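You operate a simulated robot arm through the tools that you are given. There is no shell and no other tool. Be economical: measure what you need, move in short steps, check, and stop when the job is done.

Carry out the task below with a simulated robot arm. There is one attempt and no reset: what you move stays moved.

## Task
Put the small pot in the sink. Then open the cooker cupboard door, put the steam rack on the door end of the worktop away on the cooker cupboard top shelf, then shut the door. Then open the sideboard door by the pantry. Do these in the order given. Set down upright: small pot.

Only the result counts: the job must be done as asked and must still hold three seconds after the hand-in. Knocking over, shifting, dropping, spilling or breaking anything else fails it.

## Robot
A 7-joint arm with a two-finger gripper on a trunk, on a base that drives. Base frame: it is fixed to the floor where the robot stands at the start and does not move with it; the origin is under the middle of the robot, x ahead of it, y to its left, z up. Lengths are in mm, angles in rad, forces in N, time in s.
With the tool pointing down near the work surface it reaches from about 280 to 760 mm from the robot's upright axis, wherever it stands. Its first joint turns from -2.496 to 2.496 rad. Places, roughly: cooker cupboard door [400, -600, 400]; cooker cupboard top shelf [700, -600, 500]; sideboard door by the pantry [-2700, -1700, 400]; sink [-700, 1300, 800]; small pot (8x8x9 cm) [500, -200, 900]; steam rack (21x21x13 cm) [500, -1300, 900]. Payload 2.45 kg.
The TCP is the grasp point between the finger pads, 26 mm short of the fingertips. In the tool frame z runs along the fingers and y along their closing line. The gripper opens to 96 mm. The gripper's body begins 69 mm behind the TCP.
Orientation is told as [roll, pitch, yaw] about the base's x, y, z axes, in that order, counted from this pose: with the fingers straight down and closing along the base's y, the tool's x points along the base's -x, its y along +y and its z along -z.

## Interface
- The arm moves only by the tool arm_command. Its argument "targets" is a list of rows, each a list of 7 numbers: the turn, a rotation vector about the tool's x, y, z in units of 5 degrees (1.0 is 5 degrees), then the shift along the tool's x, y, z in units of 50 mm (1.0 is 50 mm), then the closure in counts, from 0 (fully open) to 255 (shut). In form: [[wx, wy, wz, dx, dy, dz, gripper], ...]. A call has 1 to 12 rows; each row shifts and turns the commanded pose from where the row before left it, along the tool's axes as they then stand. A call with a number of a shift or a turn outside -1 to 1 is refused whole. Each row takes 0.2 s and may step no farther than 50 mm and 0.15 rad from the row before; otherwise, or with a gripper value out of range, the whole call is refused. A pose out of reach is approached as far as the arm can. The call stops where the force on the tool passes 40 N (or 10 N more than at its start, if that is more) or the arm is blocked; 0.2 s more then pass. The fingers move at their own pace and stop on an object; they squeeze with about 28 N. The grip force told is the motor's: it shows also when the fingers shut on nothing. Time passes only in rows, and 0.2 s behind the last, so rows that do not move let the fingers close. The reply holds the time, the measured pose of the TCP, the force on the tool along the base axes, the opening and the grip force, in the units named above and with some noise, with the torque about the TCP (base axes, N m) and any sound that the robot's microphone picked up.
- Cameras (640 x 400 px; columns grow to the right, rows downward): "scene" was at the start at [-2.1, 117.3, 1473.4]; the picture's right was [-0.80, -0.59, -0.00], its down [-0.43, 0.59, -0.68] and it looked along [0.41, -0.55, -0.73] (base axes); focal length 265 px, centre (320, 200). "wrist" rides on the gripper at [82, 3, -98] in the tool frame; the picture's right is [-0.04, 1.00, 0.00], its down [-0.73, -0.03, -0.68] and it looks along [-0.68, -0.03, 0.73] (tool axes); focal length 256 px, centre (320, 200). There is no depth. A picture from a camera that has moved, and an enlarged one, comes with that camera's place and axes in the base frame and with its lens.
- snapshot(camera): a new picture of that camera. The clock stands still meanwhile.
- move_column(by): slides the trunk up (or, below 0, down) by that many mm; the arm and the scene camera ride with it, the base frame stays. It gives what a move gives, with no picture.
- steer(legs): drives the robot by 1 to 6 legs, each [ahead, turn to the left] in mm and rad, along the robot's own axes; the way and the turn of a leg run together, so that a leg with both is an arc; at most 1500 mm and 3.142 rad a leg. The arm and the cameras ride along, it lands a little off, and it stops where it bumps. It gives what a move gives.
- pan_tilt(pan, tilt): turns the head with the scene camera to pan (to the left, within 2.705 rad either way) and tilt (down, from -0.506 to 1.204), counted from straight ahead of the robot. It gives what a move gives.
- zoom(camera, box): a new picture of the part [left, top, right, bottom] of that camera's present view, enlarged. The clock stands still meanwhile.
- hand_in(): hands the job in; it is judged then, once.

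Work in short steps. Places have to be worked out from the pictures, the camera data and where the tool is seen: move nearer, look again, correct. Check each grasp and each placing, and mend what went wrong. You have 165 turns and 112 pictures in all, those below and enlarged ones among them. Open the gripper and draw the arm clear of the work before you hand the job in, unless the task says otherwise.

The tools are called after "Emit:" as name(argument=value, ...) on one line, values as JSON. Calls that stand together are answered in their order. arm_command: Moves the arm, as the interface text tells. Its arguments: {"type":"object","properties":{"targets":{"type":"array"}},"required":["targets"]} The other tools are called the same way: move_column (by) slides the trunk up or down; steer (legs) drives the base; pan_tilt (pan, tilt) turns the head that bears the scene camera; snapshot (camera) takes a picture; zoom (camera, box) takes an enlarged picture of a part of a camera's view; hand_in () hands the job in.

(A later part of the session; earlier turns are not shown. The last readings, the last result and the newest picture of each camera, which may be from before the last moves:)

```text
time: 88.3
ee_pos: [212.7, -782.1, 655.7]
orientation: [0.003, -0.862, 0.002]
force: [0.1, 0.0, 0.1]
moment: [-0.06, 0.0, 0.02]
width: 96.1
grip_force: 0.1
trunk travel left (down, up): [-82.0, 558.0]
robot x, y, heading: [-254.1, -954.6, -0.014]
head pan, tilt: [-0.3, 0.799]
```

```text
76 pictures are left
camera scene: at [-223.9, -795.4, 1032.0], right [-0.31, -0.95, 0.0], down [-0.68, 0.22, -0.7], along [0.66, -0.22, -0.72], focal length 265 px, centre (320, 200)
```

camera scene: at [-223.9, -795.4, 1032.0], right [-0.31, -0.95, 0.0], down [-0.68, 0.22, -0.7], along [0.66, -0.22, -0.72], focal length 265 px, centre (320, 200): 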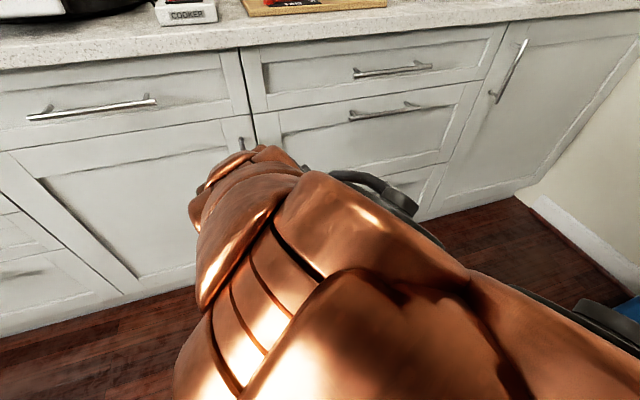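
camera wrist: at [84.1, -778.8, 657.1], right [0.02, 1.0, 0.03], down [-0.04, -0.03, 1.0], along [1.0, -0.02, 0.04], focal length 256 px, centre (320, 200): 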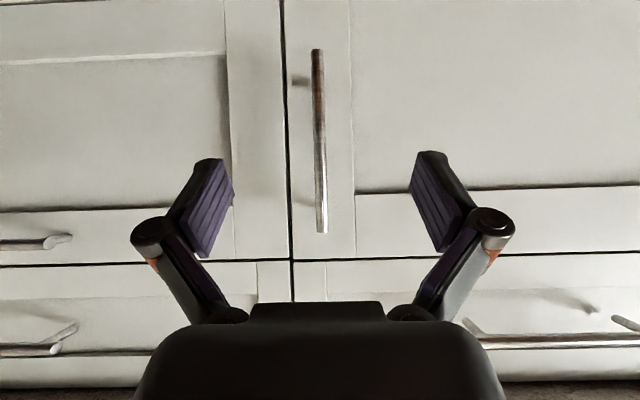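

Bar confirmed at y≈-783, z 523…695. I move in so the fingers straddle the bar at z≈612.

Emit:
arm_command(targets=[[0, 0, 0, -0.24, 0, 0.72, 0], [0, 0, 0, -0.24, 0, 0.72, 0], [0, 0, 0, -0.24, 0, 0.72, 0]])

Emit:
snapshot(camera="wrist")

```text
time: 89.1
ee_pos: [318.2, -781.7, 609.0]
orientation: [0.004, -0.862, 0.002]
force: [0.0, 0.3, -0.1]
moment: [-0.01, 0.02, -0.02]
width: 96.0
grip_force: 0.1
trunk travel left (down, up): [-82.0, 558.0]
robot x, y, heading: [-253.6, -953.5, -0.013]
head pan, tilt: [-0.3, 0.799]
```

```text
75 pictures are left
camera wrist: at [189.7, -778.5, 610.5], right [0.02, 1.0, 0.03], down [-0.04, -0.03, 1.0], along [1.0, -0.02, 0.04], focal length 256 px, centre (320, 200)
```

wrist: 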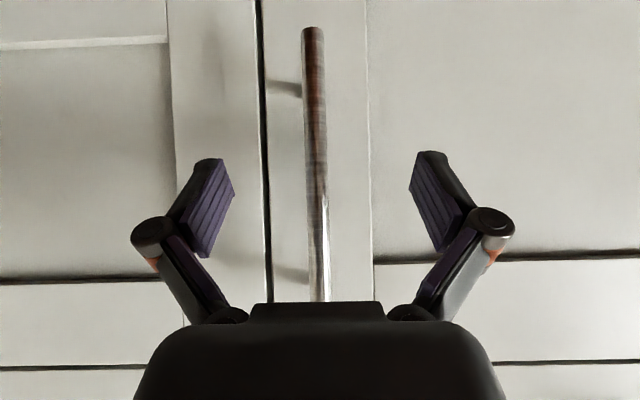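

Bar at x≈328. Advance 8 mm and close.

Emit:
arm_command(targets=[[0, 0, 0, -0.1, 0, 0.12, 0], [0, 0, 0, 0, 0, 0, 255], [0, 0, 0, 0, 0, 0, 255], [0, 0, 0, 0, 0, 0, 255], [0, 0, 0, 0, 0, 0, 255], [0, 0, 0, 0, 0, 0, 255], [0, 0, 0, 0, 0, 0, 255]])

Emit:
snapshot(camera="wrist")

```text
time: 90.7
ee_pos: [325.7, -784.1, 609.0]
orientation: [0.003, -0.863, 0.0]
force: [-1.2, -11.9, 1.8]
moment: [-0.25, 0.0, -0.05]
width: 11.0
grip_force: 37.6
trunk travel left (down, up): [-82.0, 558.0]
robot x, y, heading: [-251.2, -954.3, -0.012]
head pan, tilt: [-0.3, 0.799]
```

```text
74 pictures are left
camera wrist: at [197.6, -779.9, 610.9], right [0.02, 1.0, 0.03], down [-0.04, -0.03, 1.0], along [1.0, -0.02, 0.04], focal length 256 px, centre (320, 200)
```

wrist: 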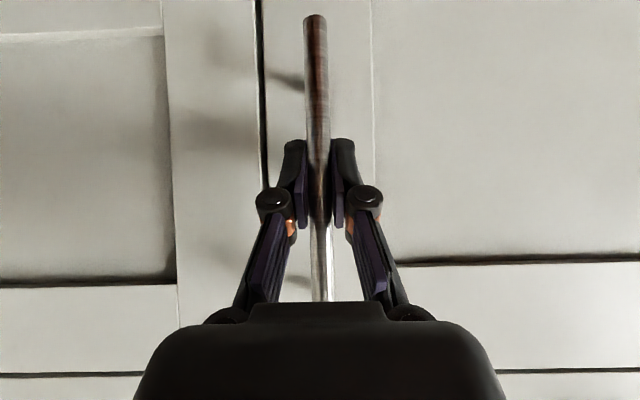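

Bar gripped (11 mm). Pull along the door arc (hinge ≈[365,-285]) for the first 10°.

Emit:
arm_command(targets=[[0, 0, 0, 0.283, 0.05, -0.33, 255], [0, 0, 0, 0.283, 0.05, -0.33, 255], [0, 0, 0, 0.279, 0.09, -0.324, 255], [0, 0, 0, 0.279, 0.09, -0.324, 255]])

```text
time: 91.7
ee_pos: [238.4, -769.2, 609.7]
orientation: [0.003, -0.86, 0.0]
force: [-3.2, -14.4, -6.1]
moment: [-0.29, 0.27, 0.05]
width: 10.7
grip_force: 37.9
trunk travel left (down, up): [-82.0, 558.0]
robot x, y, heading: [-250.9, -950.2, -0.014]
head pan, tilt: [-0.3, 0.799]
```

Door follows with low force. Continue to ~30°.

Emit:
arm_command(targets=[[0, 0, 0, 0.273, 0.12, -0.318, 255], [0, 0, 0, 0.273, 0.13, -0.318, 255], [0, 0, 0, 0.266, 0.16, -0.309, 255], [0, 0, 0, 0.266, 0.16, -0.309, 255], [0, 0, 0, 0.255, 0.19, -0.296, 255], [0, 0, 0, 0.255, 0.2, -0.296, 255], [0, 0, 0, 0.243, 0.23, -0.282, 255], [0, 0, 0, 0.243, 0.23, -0.282, 255]])

Emit:
snapshot(camera="wrist")

Emit:
snapshot(camera="scene")

```text
time: 92.3
ee_pos: [205.7, -761.3, 600.9]
orientation: [0.03, -0.84, -0.032]
force: [-1.6, -8.3, 39.5]
moment: [-1.38, -0.17, -0.14]
width: 11.4
grip_force: 38.9
trunk travel left (down, up): [-82.0, 558.0]
robot x, y, heading: [-257.0, -951.3, -0.01]
head pan, tilt: [-0.3, 0.799]
stopped in row 3: the force on the tool passed its limit at 106 N (the readings are from after the stop); the commanded pose is now the measured one
```

```text
73 pictures are left
camera wrist: at [78.0, -755.6, 604.1], right [0.04, 1.0, 0.05], down [-0.02, -0.05, 1.0], along [1.0, -0.04, 0.01], focal length 256 px, centre (320, 200)
```

wrist: 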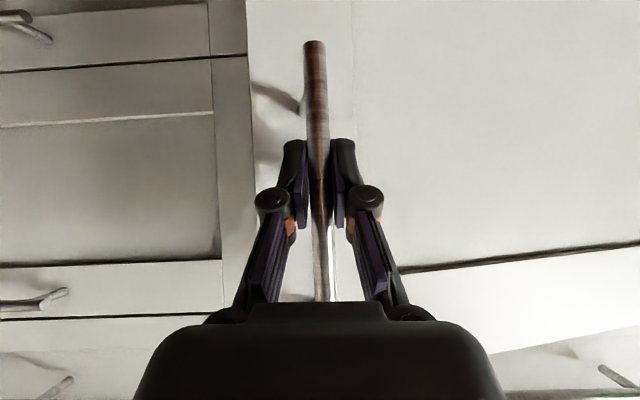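

```text
72 pictures are left
camera scene: at [-225.1, -796.1, 1032.8], right [-0.31, -0.95, 0.0], down [-0.68, 0.22, -0.7], along [0.66, -0.21, -0.72], focal length 265 px, centre (320, 200)
```

scene: 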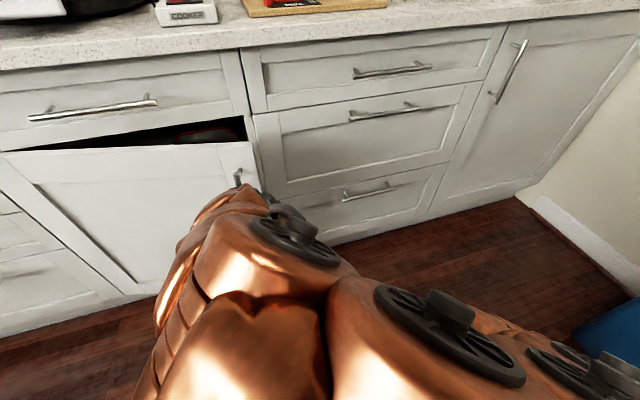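

The arm hits a limit when folded this close and low. The door is ~16° open. I release, back the base away 150 mm, and raise the trunk for a less-folded arm.

Emit:
arm_command(targets=[[0, 0, 0, 0, 0, 0, 0], [0, 0, 0, 0, 0, 0, 0], [0, 0, 0, 0, 0, 0, 0], [0, 0, 0, 0, 0, 0, 0], [0, 0, 0, 0, 0, 0, 0]])

Emit:
steer(legs=[[-150, 0]])

Emit:
snapshot(camera="wrist")

```text
time: 93.5
ee_pos: [203.8, -760.4, 596.6]
orientation: [0.027, -0.832, -0.031]
force: [-0.8, 1.3, -0.4]
moment: [0.01, 0.01, 0.02]
width: 96.0
grip_force: 0.0
trunk travel left (down, up): [-82.0, 558.0]
robot x, y, heading: [-252.5, -951.3, -0.015]
head pan, tilt: [-0.3, 0.799]
```

```text
time: 94.9
ee_pos: [52.1, -759.8, 595.9]
orientation: [0.028, -0.834, -0.032]
force: [1.1, -0.4, 0.0]
moment: [0.0, 0.0, 0.0]
width: 96.0
grip_force: 0.2
trunk travel left (down, up): [-82.0, 558.0]
robot x, y, heading: [-407.5, -951.9, -0.013]
head pan, tilt: [-0.3, 0.799]
```

```text
71 pictures are left
camera wrist: at [-75.4, -753.8, 602.0], right [0.04, 1.0, 0.05], down [-0.01, -0.05, 1.0], along [1.0, -0.04, 0.01], focal length 256 px, centre (320, 200)
```

wrist: 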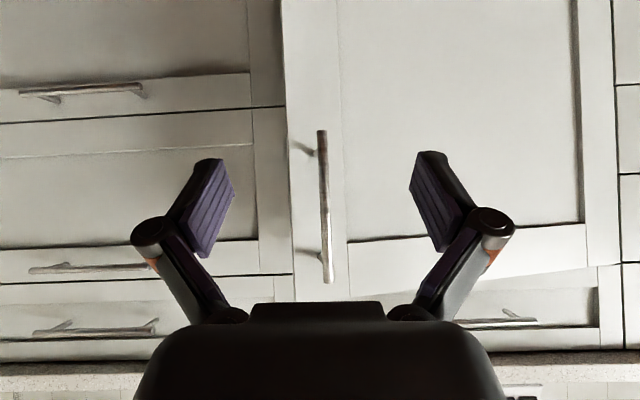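

Door stays at ~16°. I regrip the handle from this farther stance, with trunk 100 mm higher.

Emit:
move_column(by=100)

Emit:
arm_command(targets=[[0, 0, 0, 0.64, 0, 0.58, 0], [0, 0, 0, 0.64, 0, 0.58, 0], [0, 0, 0, -0.655, 0, 0.72, 0], [0, 0, 0, -0.655, 0, 0.72, 0], [0, 0, 0, -0.6, 0, 0.66, 0]])

Emit:
snapshot(camera="wrist")

```text
time: 96.3
ee_pos: [51.7, -760.5, 696.7]
orientation: [0.027, -0.832, -0.03]
force: [0.2, -0.6, 0.5]
moment: [0.02, 0.02, 0.02]
width: 96.1
grip_force: 0.2
trunk travel left (down, up): [-182.0, 458.0]
robot x, y, heading: [-407.5, -951.5, -0.012]
head pan, tilt: [-0.3, 0.799]
```

```text
time: 97.5
ee_pos: [209.7, -749.8, 644.4]
orientation: [0.026, -0.834, -0.032]
force: [1.2, 0.5, 1.0]
moment: [-0.05, 0.0, 0.02]
width: 96.2
grip_force: 0.1
out of reach, approached as far as the arm can: row 1, 2
trunk travel left (down, up): [-182.0, 458.0]
robot x, y, heading: [-406.4, -948.9, -0.016]
head pan, tilt: [-0.3, 0.799]
```

```text
70 pictures are left
camera wrist: at [82.1, -744.5, 650.2], right [0.04, 1.0, 0.05], down [-0.01, -0.05, 1.0], along [1.0, -0.04, 0.01], focal length 256 px, centre (320, 200)
```

wrist: 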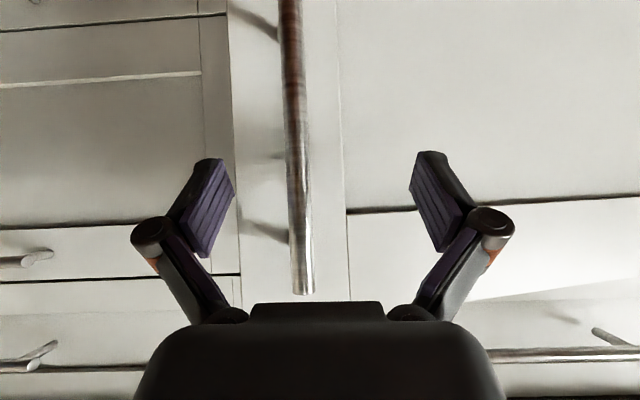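

Bar at about [197,-760]. Adjust −10 mm in x and y, then close.

Emit:
arm_command(targets=[[0, 0, 0, 0.134, -0.2, -0.148, 0], [0, 0, 0, 0, 0, 0, 255], [0, 0, 0, 0, 0, 0, 255], [0, 0, 0, 0, 0, 0, 255], [0, 0, 0, 0, 0, 0, 255], [0, 0, 0, 0, 0, 0, 255], [0, 0, 0, 0, 0, 0, 255]])

```text
time: 99.1
ee_pos: [198.3, -760.2, 644.9]
orientation: [0.025, -0.832, -0.031]
force: [-2.6, -10.6, 2.3]
moment: [-0.62, 0.42, -0.16]
width: 11.7
grip_force: 38.8
trunk travel left (down, up): [-182.0, 458.0]
robot x, y, heading: [-409.2, -948.3, -0.013]
head pan, tilt: [-0.3, 0.799]
```

Regripped. Continue the arc in half steps from 15° to 25°.

Emit:
arm_command(targets=[[0, 0, 0, 0.273, 0.16, -0.3, 255], [0, 0, 0, 0.273, 0.16, -0.3, 255], [0, 0, 0, 0.262, 0.195, -0.289, 255], [0, 0, 0, 0.262, 0.195, -0.289, 255]])

```text
time: 100.1
ee_pos: [115.5, -725.1, 644.7]
orientation: [0.026, -0.834, -0.031]
force: [-6.5, -11.7, 2.8]
moment: [-0.89, 0.4, -0.08]
width: 11.6
grip_force: 38.6
trunk travel left (down, up): [-182.0, 458.0]
robot x, y, heading: [-406.8, -950.6, -0.011]
head pan, tilt: [-0.3, 0.799]
```

Works. Continue to 35°.

Emit:
arm_command(targets=[[0, 0, 0, 0.25, 0.23, -0.276, 255], [0, 0, 0, 0.25, 0.23, -0.276, 255], [0, 0, 0, 0.236, 0.26, -0.26, 255], [0, 0, 0, 0.236, 0.26, -0.26, 255]])

```text
time: 100.7
ee_pos: [82.5, -704.8, 643.7]
orientation: [0.029, -0.837, -0.032]
force: [-6.8, -9.2, 14.8]
moment: [-0.88, 0.64, -0.15]
width: 11.7
grip_force: 38.6
trunk travel left (down, up): [-182.0, 458.0]
robot x, y, heading: [-409.1, -951.3, -0.009]
head pan, tilt: [-0.3, 0.799]
stopped in row 3: the force on the tool passed its limit at 42 N (the readings are from after the stop); the commanded pose is now the measured one
```

At 30° the arm meets a limit again. I release and lift off the bar via the trunk, then will hook the door top from inside with a more vertical tool.

Emit:
arm_command(targets=[[0, 0, 0, 0, 0, 0, 0], [0, 0, 0, 0, 0, 0, 0], [0, 0, 0, 0, 0, 0, 0], [0, 0, 0, 0, 0, 0, 0], [0, 0, 0, 0, 0, 0, 0]])

Emit:
move_column(by=320)

Emit:
arm_command(targets=[[0, 1, 0, 0, 0, 0, 0], [0, 1, 0, 0, 0, 0, 0], [0, 1, 0, 0, 0, 0, 0], [0, 1, 0, 0, 0, 0, 0], [0, 1, 0, 0, 0, 0, 255], [0, 1, 0, 0, 0, 0, 255], [0, 0, 0, 0, 0, 0, 255], [0, 0, 0, 0, 0, 0, 255], [0, 0, 0, 0, 0, 0, 255]])

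Emit:
pan_tilt(pan=0.0, tilt=0.8)

Emit:
snapshot(camera="scene")

```text
time: 101.9
ee_pos: [82.4, -704.8, 642.9]
orientation: [0.026, -0.836, -0.033]
force: [-0.6, -0.2, -0.7]
moment: [0.0, -0.02, -0.02]
width: 96.0
grip_force: 0.1
trunk travel left (down, up): [-182.0, 458.0]
robot x, y, heading: [-408.0, -950.5, -0.013]
head pan, tilt: [-0.3, 0.799]
```

```text
time: 105.1
ee_pos: [81.6, -703.3, 963.1]
orientation: [0.027, -0.836, -0.035]
force: [1.4, 0.2, 0.1]
moment: [0.02, 0.01, 0.01]
width: 96.1
grip_force: 0.0
trunk travel left (down, up): [-502.0, 138.0]
robot x, y, heading: [-406.0, -949.6, -0.011]
head pan, tilt: [-0.3, 0.799]
```

```text
time: 107.1
ee_pos: [82.4, -704.0, 963.2]
orientation: [0.018, -0.309, -0.021]
force: [-0.2, -0.5, 0.4]
moment: [0.0, -0.02, 0.0]
width: 0.1
grip_force: 16.9
trunk travel left (down, up): [-502.0, 138.0]
robot x, y, heading: [-406.3, -954.1, -0.012]
head pan, tilt: [-0.3, 0.799]
```

```text
time: 107.9
ee_pos: [83.2, -705.0, 963.2]
orientation: [0.019, -0.311, -0.02]
force: [0.3, 0.1, -0.3]
moment: [-0.02, -0.01, 0.04]
width: 0.1
grip_force: 27.8
trunk travel left (down, up): [-502.0, 138.0]
robot x, y, heading: [-408.8, -952.6, -0.011]
head pan, tilt: [0.0, 0.799]
```

```text
69 pictures are left
camera scene: at [-373.2, -769.9, 1452.0], right [-0.01, -1.0, 0.0], down [-0.72, 0.01, -0.7], along [0.7, -0.01, -0.72], focal length 265 px, centre (320, 200)
```

scene: 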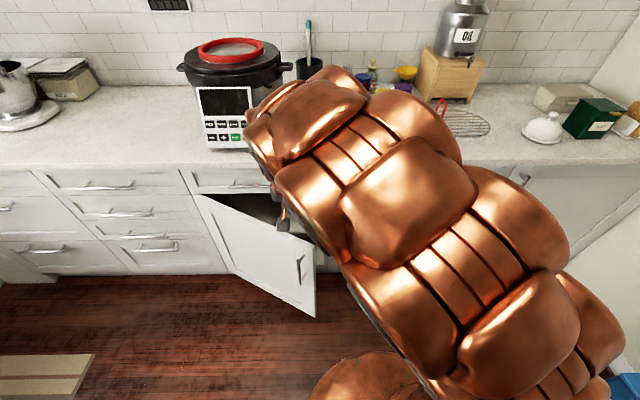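

Door is ~30° open. Move the closed fingers to [200,-685] and lower behind the door's top edge (z≈736).

Emit:
arm_command(targets=[[0, 0, 0, -0.743, 0.13, 0.239, 255], [0, 0, 0, -0.743, 0.13, 0.239, 255], [0, 0, 0, -0.743, 0.13, 0.239, 255]])

Emit:
move_column(by=-190)

Emit:
snapshot(camera="wrist")

Emit:
snapshot(camera="scene")

```text
time: 108.7
ee_pos: [200.6, -687.2, 961.0]
orientation: [0.016, -0.313, -0.019]
force: [0.2, -0.6, -0.1]
moment: [-0.03, 0.01, -0.01]
width: 0.0
grip_force: 28.3
trunk travel left (down, up): [-502.0, 138.0]
robot x, y, heading: [-407.9, -949.5, -0.012]
head pan, tilt: [0.0, 0.799]
```

```text
time: 110.7
ee_pos: [200.8, -687.3, 771.6]
orientation: [0.019, -0.311, -0.02]
force: [0.8, 0.2, -0.2]
moment: [0.04, 0.01, 0.0]
width: 0.1
grip_force: 28.0
trunk travel left (down, up): [-312.0, 328.0]
robot x, y, heading: [-405.2, -951.1, -0.013]
head pan, tilt: [0.0, 0.799]
```

```text
68 pictures are left
camera wrist: at [93.0, -682.9, 839.2], right [0.05, 1.0, 0.03], down [0.49, -0.05, 0.87], along [0.87, -0.03, -0.49], focal length 256 px, centre (320, 200)
```

wrist: 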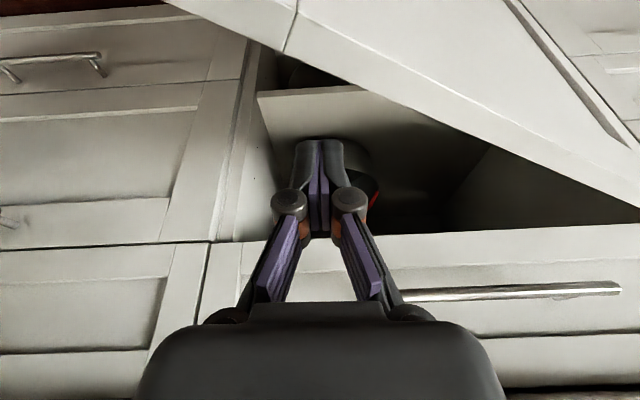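

```text
67 pictures are left
camera scene: at [-373.2, -769.8, 1262.0], right [-0.01, -1.0, 0.0], down [-0.72, 0.01, -0.7], along [0.7, -0.01, -0.72], focal length 265 px, centre (320, 200)
```

scene: 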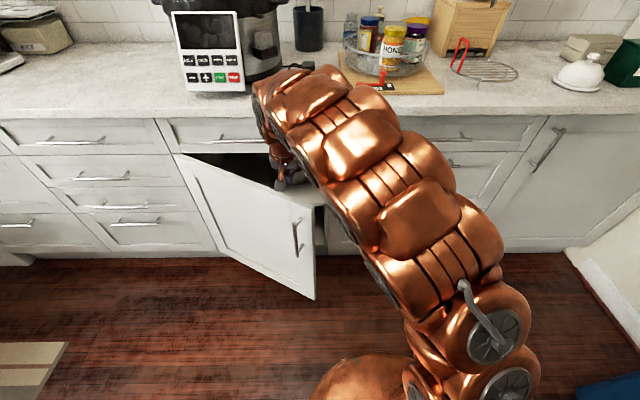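

Fingers are behind the door. Lower 55 mm further and pull along the arc.

Emit:
move_column(by=-55)

Emit:
arm_command(targets=[[0, 0, 0, 0.76, 0.2, -0.245, 255], [0, 0, 0, 0.7, 0.3, -0.225, 255], [0, 0, 0, 0.6, 0.45, -0.19, 255]])

Emit:
snapshot(camera="scene")

```text
time: 111.7
ee_pos: [200.3, -687.0, 715.0]
orientation: [0.02, -0.31, -0.02]
force: [0.0, -0.2, 0.4]
moment: [0.02, -0.01, 0.0]
width: 0.0
grip_force: 27.7
trunk travel left (down, up): [-257.0, 383.0]
robot x, y, heading: [-403.8, -951.8, -0.011]
head pan, tilt: [0.0, 0.799]
```

```text
time: 112.5
ee_pos: [90.7, -639.5, 715.8]
orientation: [0.02, -0.309, -0.021]
force: [0.0, -0.1, 0.0]
moment: [-0.01, 0.02, 0.02]
width: 0.1
grip_force: 28.4
trunk travel left (down, up): [-257.0, 383.0]
robot x, y, heading: [-407.8, -951.1, -0.012]
head pan, tilt: [0.0, 0.799]
```

```text
66 pictures are left
camera scene: at [-373.0, -769.9, 1207.0], right [-0.01, -1.0, 0.0], down [-0.72, 0.01, -0.7], along [0.7, -0.01, -0.72], focal length 265 px, centre (320, 200)
```

scene: 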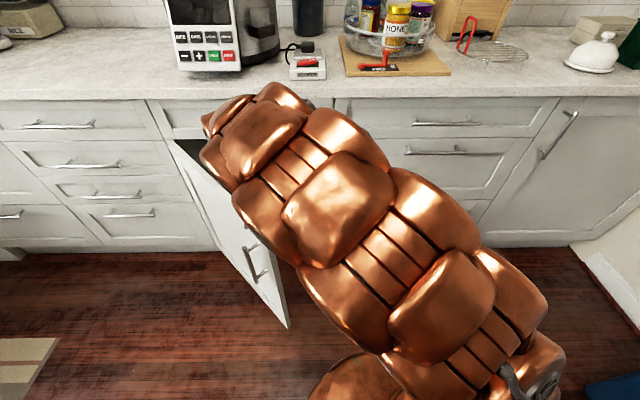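

Door follows (~43°). Continue sweeping it open toward ~80°.

Emit:
arm_command(targets=[[0, 0, 0, 0.657, 0.66, -0.211, 255], [0, 0, 0, 0.657, 0.66, -0.211, 255], [0, 0, 0, 0.428, 0.64, -0.138, 255], [0, 0, 0, 0.428, 0.64, -0.138, 255], [0, 0, 0, 0.314, 0.71, -0.1, 255], [0, 0, 0, 0.314, 0.71, -0.1, 255], [0, 0, 0, 0.19, 0.75, -0.06, 255], [0, 0, 0, 0.19, 0.75, -0.06, 255]])

Emit:
snapshot(camera="scene")

```text
time: 114.3
ee_pos: [-74.2, -359.1, 722.7]
orientation: [0.016, -0.311, -0.018]
force: [0.7, -0.1, 1.0]
moment: [0.0, -0.02, 0.0]
width: 0.0
grip_force: 27.8
trunk travel left (down, up): [-257.0, 383.0]
robot x, y, heading: [-404.7, -952.1, -0.01]
head pan, tilt: [0.0, 0.799]
```

```text
65 pictures are left
camera scene: at [-373.3, -769.9, 1207.0], right [-0.01, -1.0, 0.0], down [-0.72, 0.01, -0.7], along [0.7, -0.01, -0.72], focal length 265 px, centre (320, 200)
```

scene: 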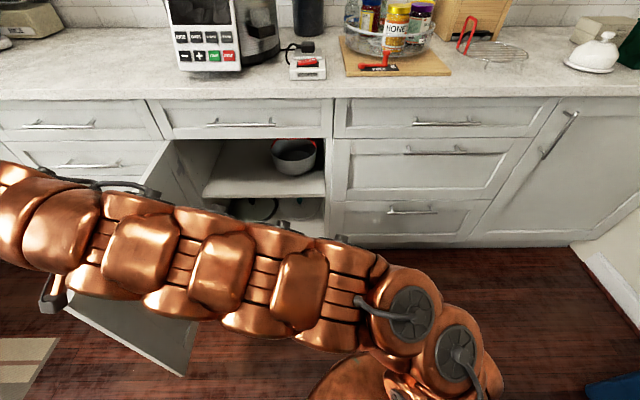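

Door is near 85°. Push a bit further in +y as far as the arm goes.

Emit:
arm_command(targets=[[0, 0, 0, -0.05, 0.8, 0.0, 255], [0, 0, 0, -0.1, 0.8, 0.0, 255], [0, 0, 0, -0.15, 0.8, 0.0, 255]])

Emit:
snapshot(camera="wrist")

```text
time: 115.1
ee_pos: [-46.9, -289.3, 723.2]
orientation: [0.005, -0.318, -0.045]
force: [0.4, 0.2, -0.3]
moment: [0.01, -0.01, 0.01]
width: 0.0
grip_force: 28.5
out of reach, approached as far as the arm can: row 3
trunk travel left (down, up): [-257.0, 383.0]
robot x, y, heading: [-406.2, -949.8, -0.016]
head pan, tilt: [0.0, 0.799]
stopped in row 3: the force on the tool passed its limit at 76 N (the readings are from after the stop); the commanded pose is now the measured one
```

```text
64 pictures are left
camera wrist: at [-156.0, -280.5, 791.0], right [0.08, 1.0, 0.02], down [0.48, -0.06, 0.87], along [0.87, -0.06, -0.49], focal length 256 px, centre (320, 200)
```

wrist: 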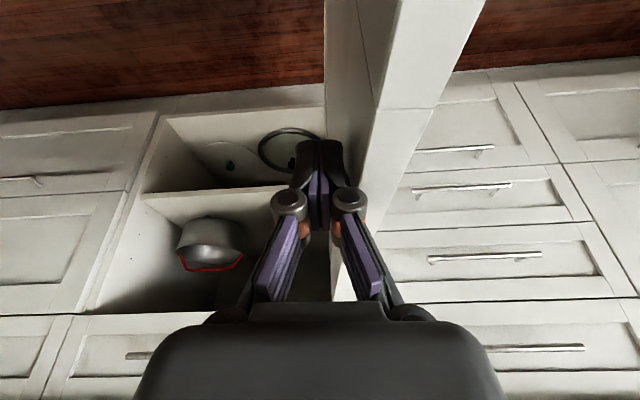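

Door is beyond 90°. Withdraw the hand away from the door, raise the trunk.

Emit:
arm_command(targets=[[0, 0, 0, 0, -1, 0, 255], [0, 0, 0, 0, -1, 0, 255], [0, 0, 0, 0, -1, 0, 255], [0, 0, 0, 0, -1, 0, 255], [0, 0, 0, 0, -1, 0, 255], [0, 0, 0, 0, -1, 0, 255]])

Emit:
snapshot(camera="scene")

Emit:
move_column(by=380)

```text
time: 116.7
ee_pos: [-64.0, -483.7, 733.4]
orientation: [0.07, -0.347, 0.159]
force: [-0.3, -1.2, 0.6]
moment: [0.05, 0.03, 0.0]
width: 0.0
grip_force: 28.3
trunk travel left (down, up): [-257.0, 383.0]
robot x, y, heading: [-407.0, -953.3, -0.018]
head pan, tilt: [0.0, 0.799]
stopped in row 6: the arm was blocked; the commanded pose is now the measured one
```

```text
63 pictures are left
camera scene: at [-372.0, -770.1, 1206.9], right [-0.02, -1.0, 0.0], down [-0.72, 0.01, -0.7], along [0.7, -0.01, -0.72], focal length 265 px, centre (320, 200)
```

scene: 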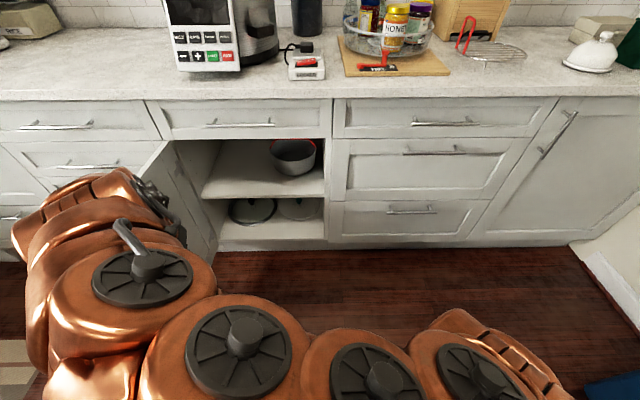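

```text
time: 120.4
ee_pos: [-60.1, -485.5, 1115.1]
orientation: [0.068, -0.35, 0.158]
force: [-0.6, -0.6, -0.2]
moment: [0.03, 0.0, -0.03]
width: 0.0
grip_force: 28.1
trunk travel left (down, up): [-637.0, 3.0]
robot x, y, heading: [-408.2, -952.1, -0.013]
head pan, tilt: [0.0, 0.799]
```

The arm's elbow took an awkward posture; at full height I bring it back in front of the robot.

Emit:
arm_command(targets=[[0, 0, 0, -0.5, -0.8, 0, 255], [0, 0, 0, -0.5, -0.8, 0, 255], [0, 0, 0, -0.5, -0.8, 0, 255], [0, 0, 0, -0.2, -0.9, 0, 255], [0, 0, 0, 0, -0.9, 0, 255], [0, 0, 0, 0, -0.9, 0, 255], [0, 0, 0, 0, -0.9, 0, 255], [0, 0, 0, 0, -0.9, 0, 255]])

Emit:
snapshot(camera="scene")

```text
time: 122.2
ee_pos: [82.0, -807.6, 1123.5]
orientation: [0.067, -0.35, 0.163]
force: [-0.8, 0.5, -0.9]
moment: [-0.02, 0.0, -0.03]
width: 0.2
grip_force: 27.9
trunk travel left (down, up): [-637.0, 3.0]
robot x, y, heading: [-405.7, -949.1, -0.021]
head pan, tilt: [0.0, 0.799]
```

```text
62 pictures are left
camera scene: at [-372.2, -769.7, 1587.0], right [-0.02, -1.0, 0.0], down [-0.72, 0.01, -0.7], along [0.7, -0.01, -0.72], focal length 265 px, centre (320, 200)
```

scene: 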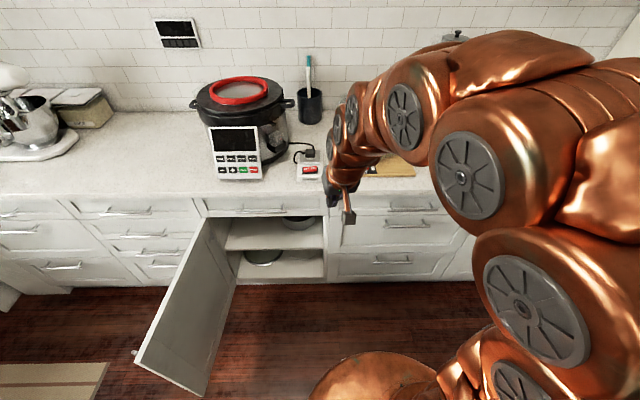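

Arm posture is good again and the door is wide open. Drive to about [-150,-1150] to inspect the steam rack.

Emit:
steer(legs=[[0, -0.64], [325, 0], [0, 0.66]])

Emit:
pan_tilt(pan=-0.35, tilt=0.75)

Emit:
snapshot(camera="scene")

Emit:
snapshot(camera="wrist")

```text
time: 127.7
ee_pos: [330.0, -986.4, 1124.9]
orientation: [0.068, -0.347, 0.181]
force: [-0.2, 0.3, -1.2]
moment: [-0.04, 0.01, 0.03]
width: 0.3
grip_force: 28.1
trunk travel left (down, up): [-637.0, 3.0]
robot x, y, heading: [-157.2, -1140.1, 0.005]
head pan, tilt: [0.0, 0.799]
```

```text
time: 128.6
ee_pos: [329.4, -987.1, 1124.2]
orientation: [0.067, -0.35, 0.18]
force: [-0.2, -0.5, -0.5]
moment: [0.0, 0.01, 0.02]
width: 0.1
grip_force: 27.8
trunk travel left (down, up): [-637.0, 3.0]
robot x, y, heading: [-157.7, -1139.3, 0.01]
head pan, tilt: [-0.351, 0.75]
```

```text
61 pictures are left
camera scene: at [-128.1, -986.3, 1591.0], right [-0.34, -0.94, 0.0], down [-0.64, 0.23, -0.73], along [0.69, -0.25, -0.68], focal length 265 px, centre (320, 200)
```

scene: 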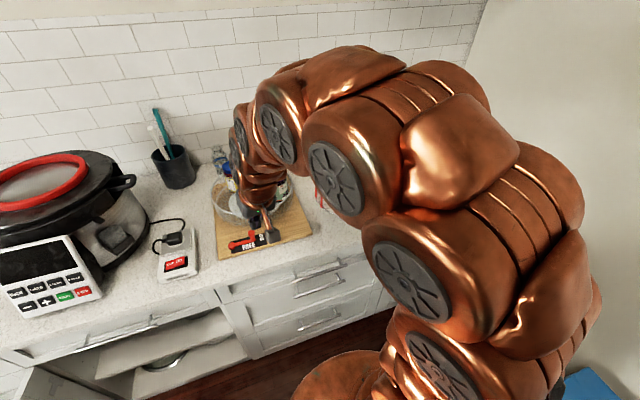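

```text
60 pictures are left
camera wrist: at [221.2, -1008.6, 1188.3], right [-0.17, 0.98, 0.08], down [0.46, 0.01, 0.89], along [0.87, 0.18, -0.46], focal length 256 px, centre (320, 200)
```

wrist: 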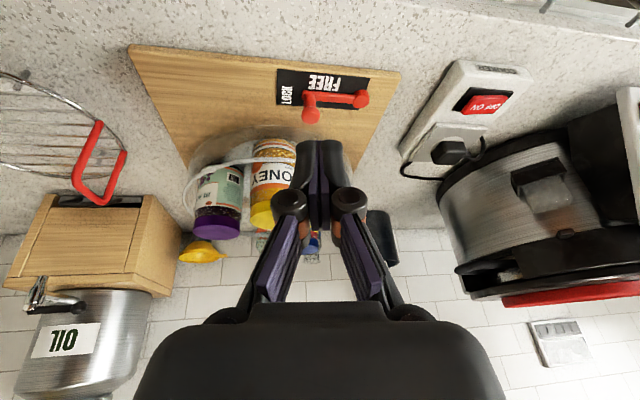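

Move the arm right to view the rack with the wrist camera.

Emit:
arm_command(targets=[[0, 0, 0.4, 0, -1, 0, 0], [0, 0, 0.4, 0, -1, 0, 0], [0, 0, 0.4, 0, -1, 0, 0], [0, 0, 0.4, 0, -1, 0, 0], [0, 0, 0.4, 0, -1, 0, 0], [0, 0, 0, 0, -1, 0, 0]])

Emit:
snapshot(camera="wrist")

Emit:
snapshot(camera="scene")

```text
time: 130.0
ee_pos: [367.4, -1282.8, 1098.5]
orientation: [0.129, -0.331, 0.0]
force: [0.5, 0.9, -0.3]
moment: [-0.04, 0.01, 0.0]
width: 96.1
grip_force: 0.0
trunk travel left (down, up): [-637.0, 3.0]
robot x, y, heading: [-154.4, -1140.5, 0.005]
head pan, tilt: [-0.351, 0.75]
```

```text
59 pictures are left
camera wrist: at [258.7, -1290.7, 1162.6], right [0.0, 0.99, 0.14], down [0.47, -0.12, 0.87], along [0.88, 0.07, -0.47], focal length 256 px, centre (320, 200)
```

wrist: 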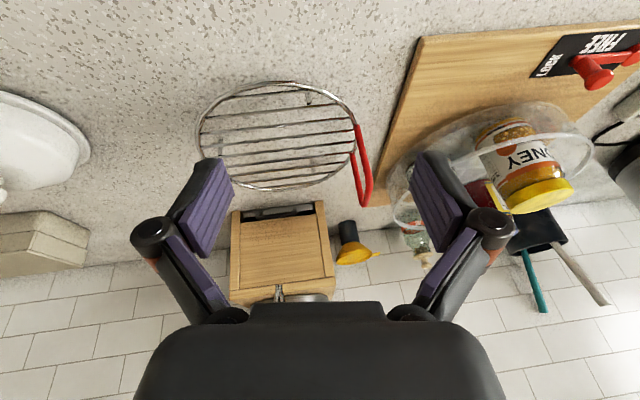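

```text
58 pictures are left
camera scene: at [-128.1, -986.1, 1591.0], right [-0.34, -0.94, 0.0], down [-0.64, 0.23, -0.73], along [0.69, -0.25, -0.68], focal length 265 px, centre (320, 200)
```

scene: 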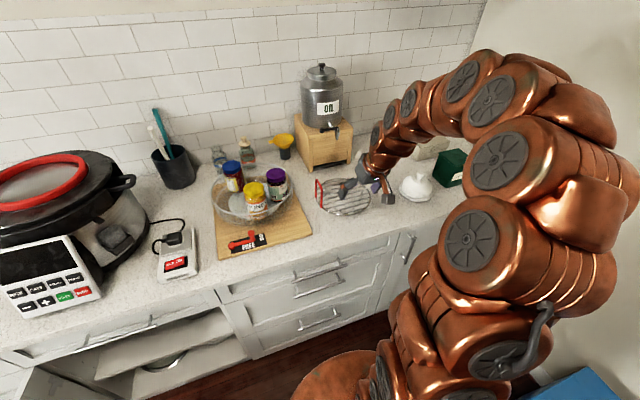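

Emit:
zoom(camera="wrist", box=[180, 60, 400, 220])

Emit:
zoom(camera="scene", box=[280, 150, 440, 250])

```text
2.50 times, centred on (290, 140) of wrist
camera zoom: at [258.7, -1290.7, 1162.6], right [0.0, 0.99, 0.14], down [0.47, -0.12, 0.87], along [0.88, 0.07, -0.47], focal length 640 px, centre (395, 350)
```

zoom: 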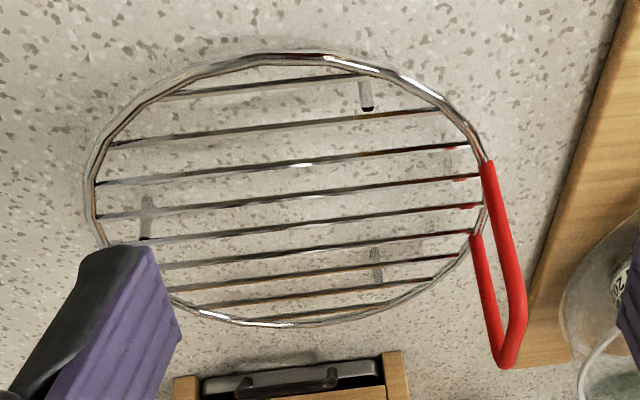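

```text
4.00 times, centred on (360, 200) of scene
camera zoom: at [-128.1, -986.1, 1591.0], right [-0.34, -0.94, 0.0], down [-0.64, 0.23, -0.73], along [0.69, -0.25, -0.68], focal length 1061 px, centre (160, 200)
```

zoom: 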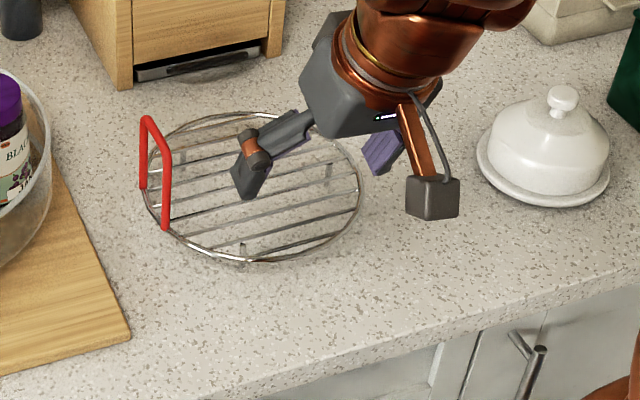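

Plan: the rack (centre ≈[511,-1307], grate z≈948, wires along y, handle on its +y side) first gets turned 90° on the worktop with a vertical grasp on two middle wires, then regrasped tilted for the shelf. Move 100 mm closer and level/yaw the tool.

Emit:
steer(legs=[[90, 0]])

Emit:
arm_command(targets=[[0.37, 0.93, 0.06, 0, 0, -0.3, 0], [0.37, 0.93, 0.06, 0, 0, -0.3, 0], [0.37, 0.93, 0.06, 0, 0, 0, 0], [0.37, 0.93, 0.06, 0, 0, 0, 0], [0, 0, -1, 0, 0, 0, 0], [0, 0, -1, 0, 0, 0, 0], [0, 0, -1, 0, 0, 0, 0], [0, 0, -1, 0, 0, 0, 0], [0, 0, -1, 0, 0, 0, 0], [0, 0, -1, 0, 0, 0, 0], [0, 0, -1, 0, 0, 0, 0], [0, 0, -1, 0, 0, 0, 0]])

Emit:
arm_command(targets=[[0, 0, -1, 0, 0, 0, 170], [0, 0, -1, 0, 0, 0, 170], [0, 0, -1, 0, 0, 0, 170], [0, 0, -1, 0, 0, 0, 170], [0, 0, -1, 0, 0, 0, 170], [0, 0, -1, 0, 0, 0, 170], [0, 0, -1, 0, 0, 0, 170], [0, 0, -1, 0, 0, 0, 170], [0, 0, -1, 0, 0, 0, 170], [0, 0, -1, 0, 0, 0, 170]])

Emit:
snapshot(camera="wrist")

Emit:
snapshot(camera="scene")

```text
time: 131.1
ee_pos: [459.7, -1281.3, 1096.6]
orientation: [0.127, -0.333, -0.003]
force: [-0.6, 0.6, 1.0]
moment: [-0.02, -0.01, -0.01]
width: 96.0
grip_force: 0.0
trunk travel left (down, up): [-637.0, 3.0]
robot x, y, heading: [-65.1, -1137.5, 0.002]
head pan, tilt: [-0.351, 0.75]
```

```text
time: 133.7
ee_pos: [452.2, -1284.1, 1125.8]
orientation: [-0.005, -0.005, 0.695]
force: [0.2, 0.1, -0.5]
moment: [0.01, 0.02, -0.01]
width: 96.0
grip_force: 0.0
trunk travel left (down, up): [-637.0, 3.0]
robot x, y, heading: [-60.3, -1138.5, 0.001]
head pan, tilt: [-0.351, 0.75]
```

```text
time: 135.9
ee_pos: [451.3, -1284.5, 1125.1]
orientation: [-0.006, -0.001, 1.571]
force: [-0.1, 0.7, -1.3]
moment: [-0.01, 0.04, 0.03]
width: 32.2
grip_force: 0.2
trunk travel left (down, up): [-637.0, 3.0]
robot x, y, heading: [-63.8, -1141.3, 0.007]
head pan, tilt: [-0.351, 0.75]
```

```text
55 pictures are left
camera wrist: at [447.6, -1365.4, 1222.6], right [-1.0, 0.04, -0.01], down [0.03, 0.73, 0.68], along [0.03, 0.68, -0.73], focal length 256 px, centre (320, 200)
```

wrist: 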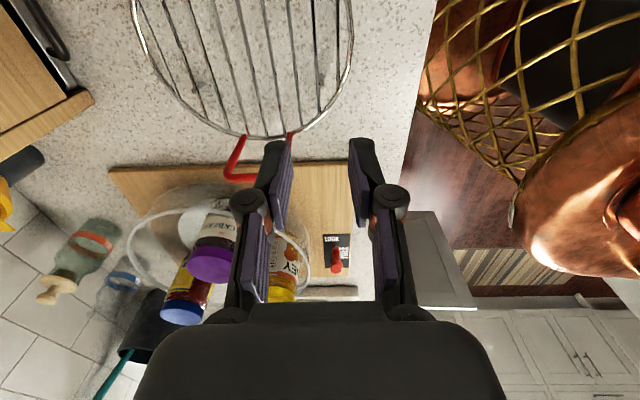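

```text
54 pictures are left
camera scene: at [-35.0, -986.2, 1591.0], right [-0.34, -0.94, 0.0], down [-0.64, 0.23, -0.73], along [0.69, -0.25, -0.68], focal length 265 px, centre (320, 200)
```

scene: 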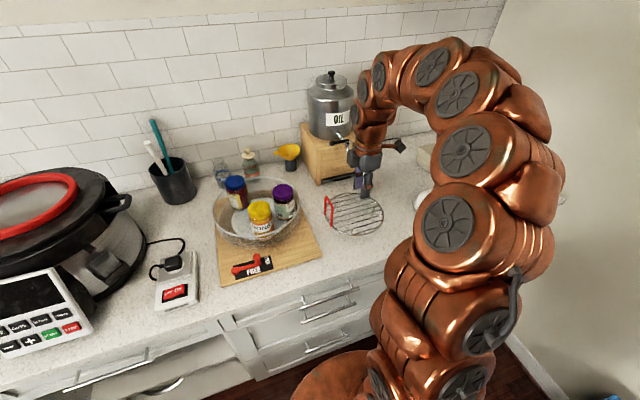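

Move above the rack centre at lower height and zoom.

Emit:
arm_command(targets=[[0, 0, 0, 0.22, -0.6, 0.7, 170], [0, 0, 0, 0.22, -0.6, 0.7, 170]])

Emit:
zoom(camera="wrist", box=[160, 0, 480, 200])

```text
time: 136.5
ee_pos: [508.9, -1307.3, 1057.6]
orientation: [-0.007, 0.001, 1.569]
force: [-0.4, -0.6, 0.4]
moment: [-0.02, -0.04, 0.01]
width: 31.8
grip_force: 0.0
trunk travel left (down, up): [-637.0, 3.0]
robot x, y, heading: [-62.2, -1138.8, 0.006]
head pan, tilt: [-0.351, 0.75]
```

```text
2.00 times, centred on (320, 100) of wrist
camera zoom: at [505.5, -1388.1, 1155.3], right [-1.0, 0.04, -0.01], down [0.03, 0.73, 0.68], along [0.03, 0.68, -0.73], focal length 512 px, centre (320, 400)
```

zoom: 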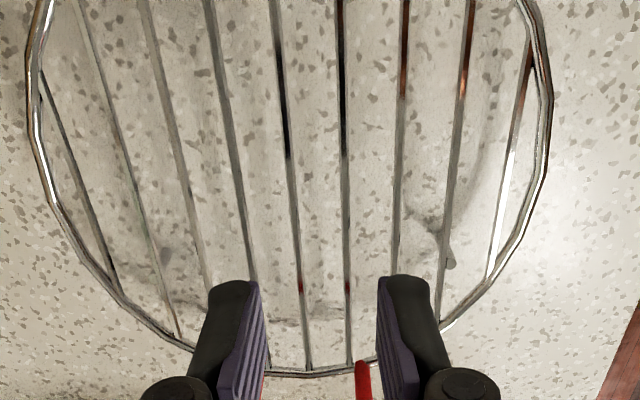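

Nine wires, the centre one near x≈521, spacing 21 mm. I'll straddle the middle three (opening 54). Move to x=521 and down to just above the grate.

Emit:
arm_command(targets=[[0, 0, 0, 0, -0.24, 0.6, 112], [0, 0, 0, 0, 0, 0.8, 112], [0, 0, 0, 0, 0, 0, 112]])

Emit:
snapshot(camera="wrist")

Emit:
zoom(camera="scene", box=[280, 130, 440, 250])

```text
time: 137.3
ee_pos: [525.4, -1307.1, 985.4]
orientation: [-0.007, -0.001, 1.569]
force: [-0.4, -0.2, 0.0]
moment: [0.01, 0.0, 0.01]
width: 53.9
grip_force: 0.1
trunk travel left (down, up): [-637.0, 3.0]
robot x, y, heading: [-63.4, -1137.2, 0.006]
head pan, tilt: [-0.351, 0.75]
```

```text
52 pictures are left
camera wrist: at [522.2, -1388.0, 1083.5], right [-1.0, 0.04, -0.01], down [0.03, 0.73, 0.68], along [0.03, 0.68, -0.73], focal length 256 px, centre (320, 200)
```

wrist: 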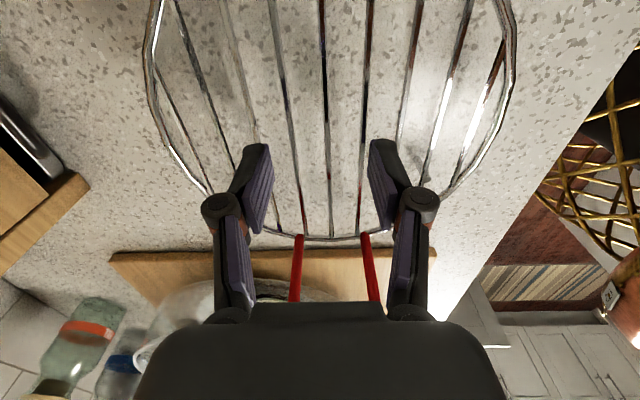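

```text
3.33 times, centred on (360, 190) of scene
camera zoom: at [-34.9, -986.2, 1591.0], right [-0.34, -0.94, 0.0], down [-0.64, 0.23, -0.73], along [0.69, -0.25, -0.68], focal length 884 px, centre (187, 233)
```

zoom: 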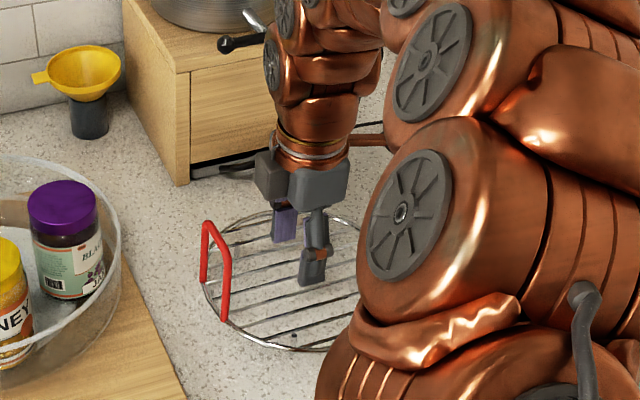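

Centre wire at ≈522.6; TCP is 3 mm too far. Shift −3 mm and zoom in for precise alignment.

Emit:
arm_command(targets=[[0, 0, 0, 0, 0.06, 0.1, 112], [0, 0, 0, 0, 0, 0, 112]])

Emit:
zoom(camera="wrist", box=[200, 60, 440, 210])

```text
time: 137.9
ee_pos: [522.1, -1308.7, 981.6]
orientation: [-0.009, 0.0, 1.568]
force: [-0.1, -0.3, 1.1]
moment: [0.0, 0.0, 0.01]
width: 53.8
grip_force: 0.1
trunk travel left (down, up): [-637.0, 3.0]
robot x, y, heading: [-62.7, -1135.2, 0.005]
head pan, tilt: [-0.351, 0.75]
```

```text
2.67 times, centred on (320, 135) of wrist
camera zoom: at [518.6, -1389.2, 1079.7], right [-1.0, 0.04, -0.01], down [0.03, 0.73, 0.68], along [0.03, 0.68, -0.73], focal length 683 px, centre (320, 373)
```

zoom: 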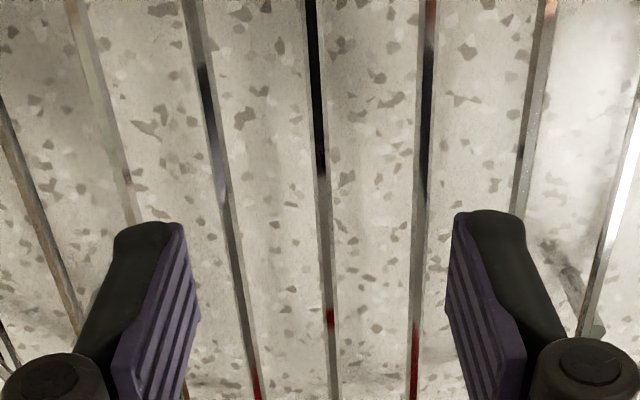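

Gaps suggest a slightly smaller opening (51 mm). Descend gently and watch the force.

Emit:
arm_command(targets=[[0, 0, 0, 0, 0, 0, 120], [0, 0, 0, 0, 0, 0.15, 120], [0, 0, 0, 0, 0, 0.15, 120], [0, 0, 0, 0, 0, 0, 120]])

Emit:
zoom(camera="wrist", box=[200, 60, 440, 210])

```text
time: 138.9
ee_pos: [521.6, -1308.5, 969.9]
orientation: [-0.012, 0.003, 1.568]
force: [-6.4, -1.1, 26.5]
moment: [0.04, 1.0, -0.02]
width: 50.5
grip_force: 9.1
trunk travel left (down, up): [-637.0, 3.0]
robot x, y, heading: [-63.3, -1141.1, 0.004]
head pan, tilt: [-0.351, 0.75]
```

```text
2.67 times, centred on (320, 135) of wrist
camera zoom: at [518.4, -1388.5, 1067.0], right [-1.0, 0.04, -0.01], down [0.02, 0.73, 0.68], along [0.04, 0.68, -0.73], focal length 683 px, centre (320, 373)
```

zoom: 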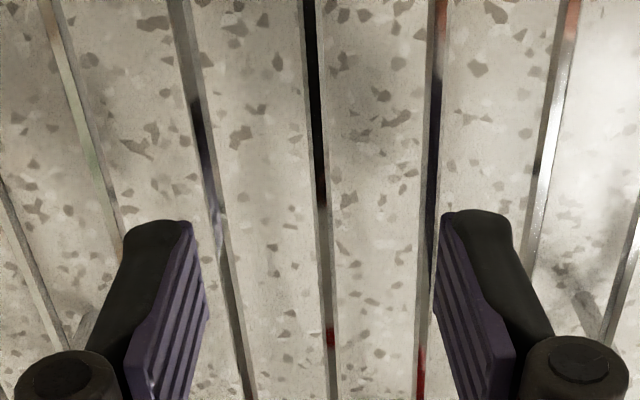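

Contact: both fingers are ~2–3 mm too far +x. Lift slightly, shift −2.5 mm, and descend again.

Emit:
arm_command(targets=[[0, 0, 0, 0, 0, -0.2, 120], [0, 0, 0, 0, 0.055, 0, 120], [0, 0, 0, 0, 0, 0.15, 120], [0, 0, 0, 0, 0, 0.15, 120], [0, 0, 0, 0, 0, 0.1, 120], [0, 0, 0, 0, 0, 0, 120]])

Emit:
zoom(camera="wrist", box=[200, 60, 440, 210])

```text
time: 140.0
ee_pos: [520.7, -1309.1, 969.1]
orientation: [-0.018, 0.004, 1.567]
force: [-21.7, 1.5, 56.6]
moment: [0.11, 1.93, 0.02]
width: 44.2
grip_force: 17.9
trunk travel left (down, up): [-637.0, 3.0]
robot x, y, heading: [-63.9, -1138.9, 0.004]
head pan, tilt: [-0.351, 0.75]
stopped in row 5: the force on the tool passed its limit at 46 N (the readings are from after the stop); the commanded pose is now the measured one
```

```text
2.67 times, centred on (320, 135) of wrist
camera zoom: at [514.9, -1388.5, 1067.7], right [-1.0, 0.04, -0.02], down [0.02, 0.74, 0.68], along [0.04, 0.67, -0.74], focal length 683 px, centre (320, 373)
```

zoom: 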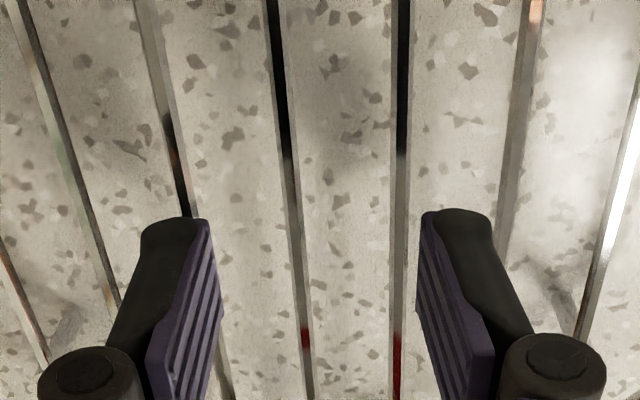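

The rack shifted a little. Lift clear and remeasure.

Emit:
arm_command(targets=[[0, 0, 0, 0, 0, -0.3, 120], [0, 0, 0, 0, 0, 0, 120], [0, 0, 0, 0, 0, 0, 120]])

Emit:
zoom(camera="wrist", box=[200, 60, 440, 210])

```text
time: 140.8
ee_pos: [520.9, -1308.9, 979.7]
orientation: [-0.013, 0.003, 1.568]
force: [-0.1, -0.1, 0.8]
moment: [0.0, -0.02, 0.02]
width: 50.6
grip_force: 0.1
trunk travel left (down, up): [-637.0, 3.0]
robot x, y, heading: [-60.7, -1136.4, 0.004]
head pan, tilt: [-0.351, 0.75]
```

```text
2.67 times, centred on (320, 135) of wrist
camera zoom: at [516.8, -1388.9, 1077.1], right [-1.0, 0.04, -0.01], down [0.02, 0.73, 0.68], along [0.04, 0.68, -0.73], focal length 683 px, centre (320, 373)
```

zoom: 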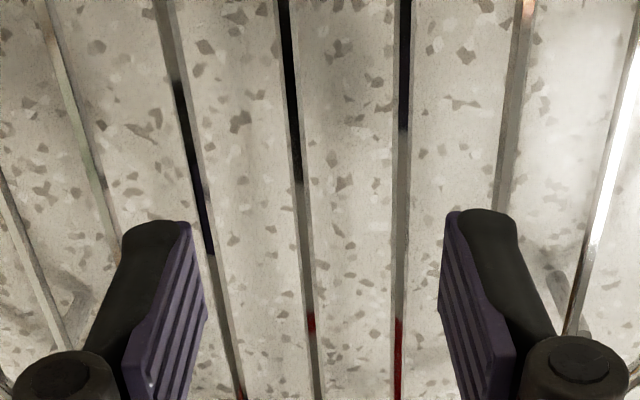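

Measured: need +3.7 mm in x and 47.7 mm opening. Apply and descend gently.

Emit:
arm_command(targets=[[0, 0, 0, 0, -0.073, 0, 128], [0, 0, 0, 0, 0, 0.12, 128], [0, 0, 0, 0, 0, 0.12, 128], [0, 0, 0, 0, 0, 0.12, 128], [0, 0, 0, 0, 0, 0, 128]])

Emit:
zoom(camera="wrist", box=[200, 60, 440, 210])

```text
time: 141.8
ee_pos: [524.5, -1310.1, 970.2]
orientation: [-0.026, 0.005, 1.568]
force: [-20.6, 2.3, 52.8]
moment: [0.16, 1.69, 0.06]
width: 39.6
grip_force: 15.4
trunk travel left (down, up): [-637.0, 3.0]
robot x, y, heading: [-65.3, -1142.1, 0.001]
head pan, tilt: [-0.351, 0.75]
stopped in row 5: the force on the tool passed its limit at 45 N (the readings are from after the stop); the commanded pose is now the measured one
```

```text
2.67 times, centred on (320, 135) of wrist
camera zoom: at [519.0, -1390.0, 1068.3], right [-1.0, 0.04, -0.03], down [0.01, 0.74, 0.68], along [0.05, 0.67, -0.74], focal length 683 px, centre (320, 373)
```

zoom: 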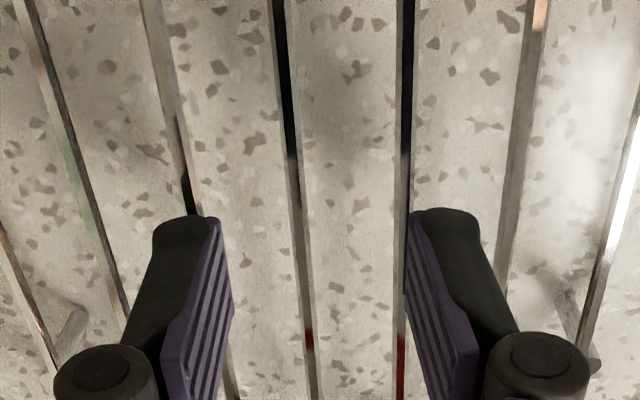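

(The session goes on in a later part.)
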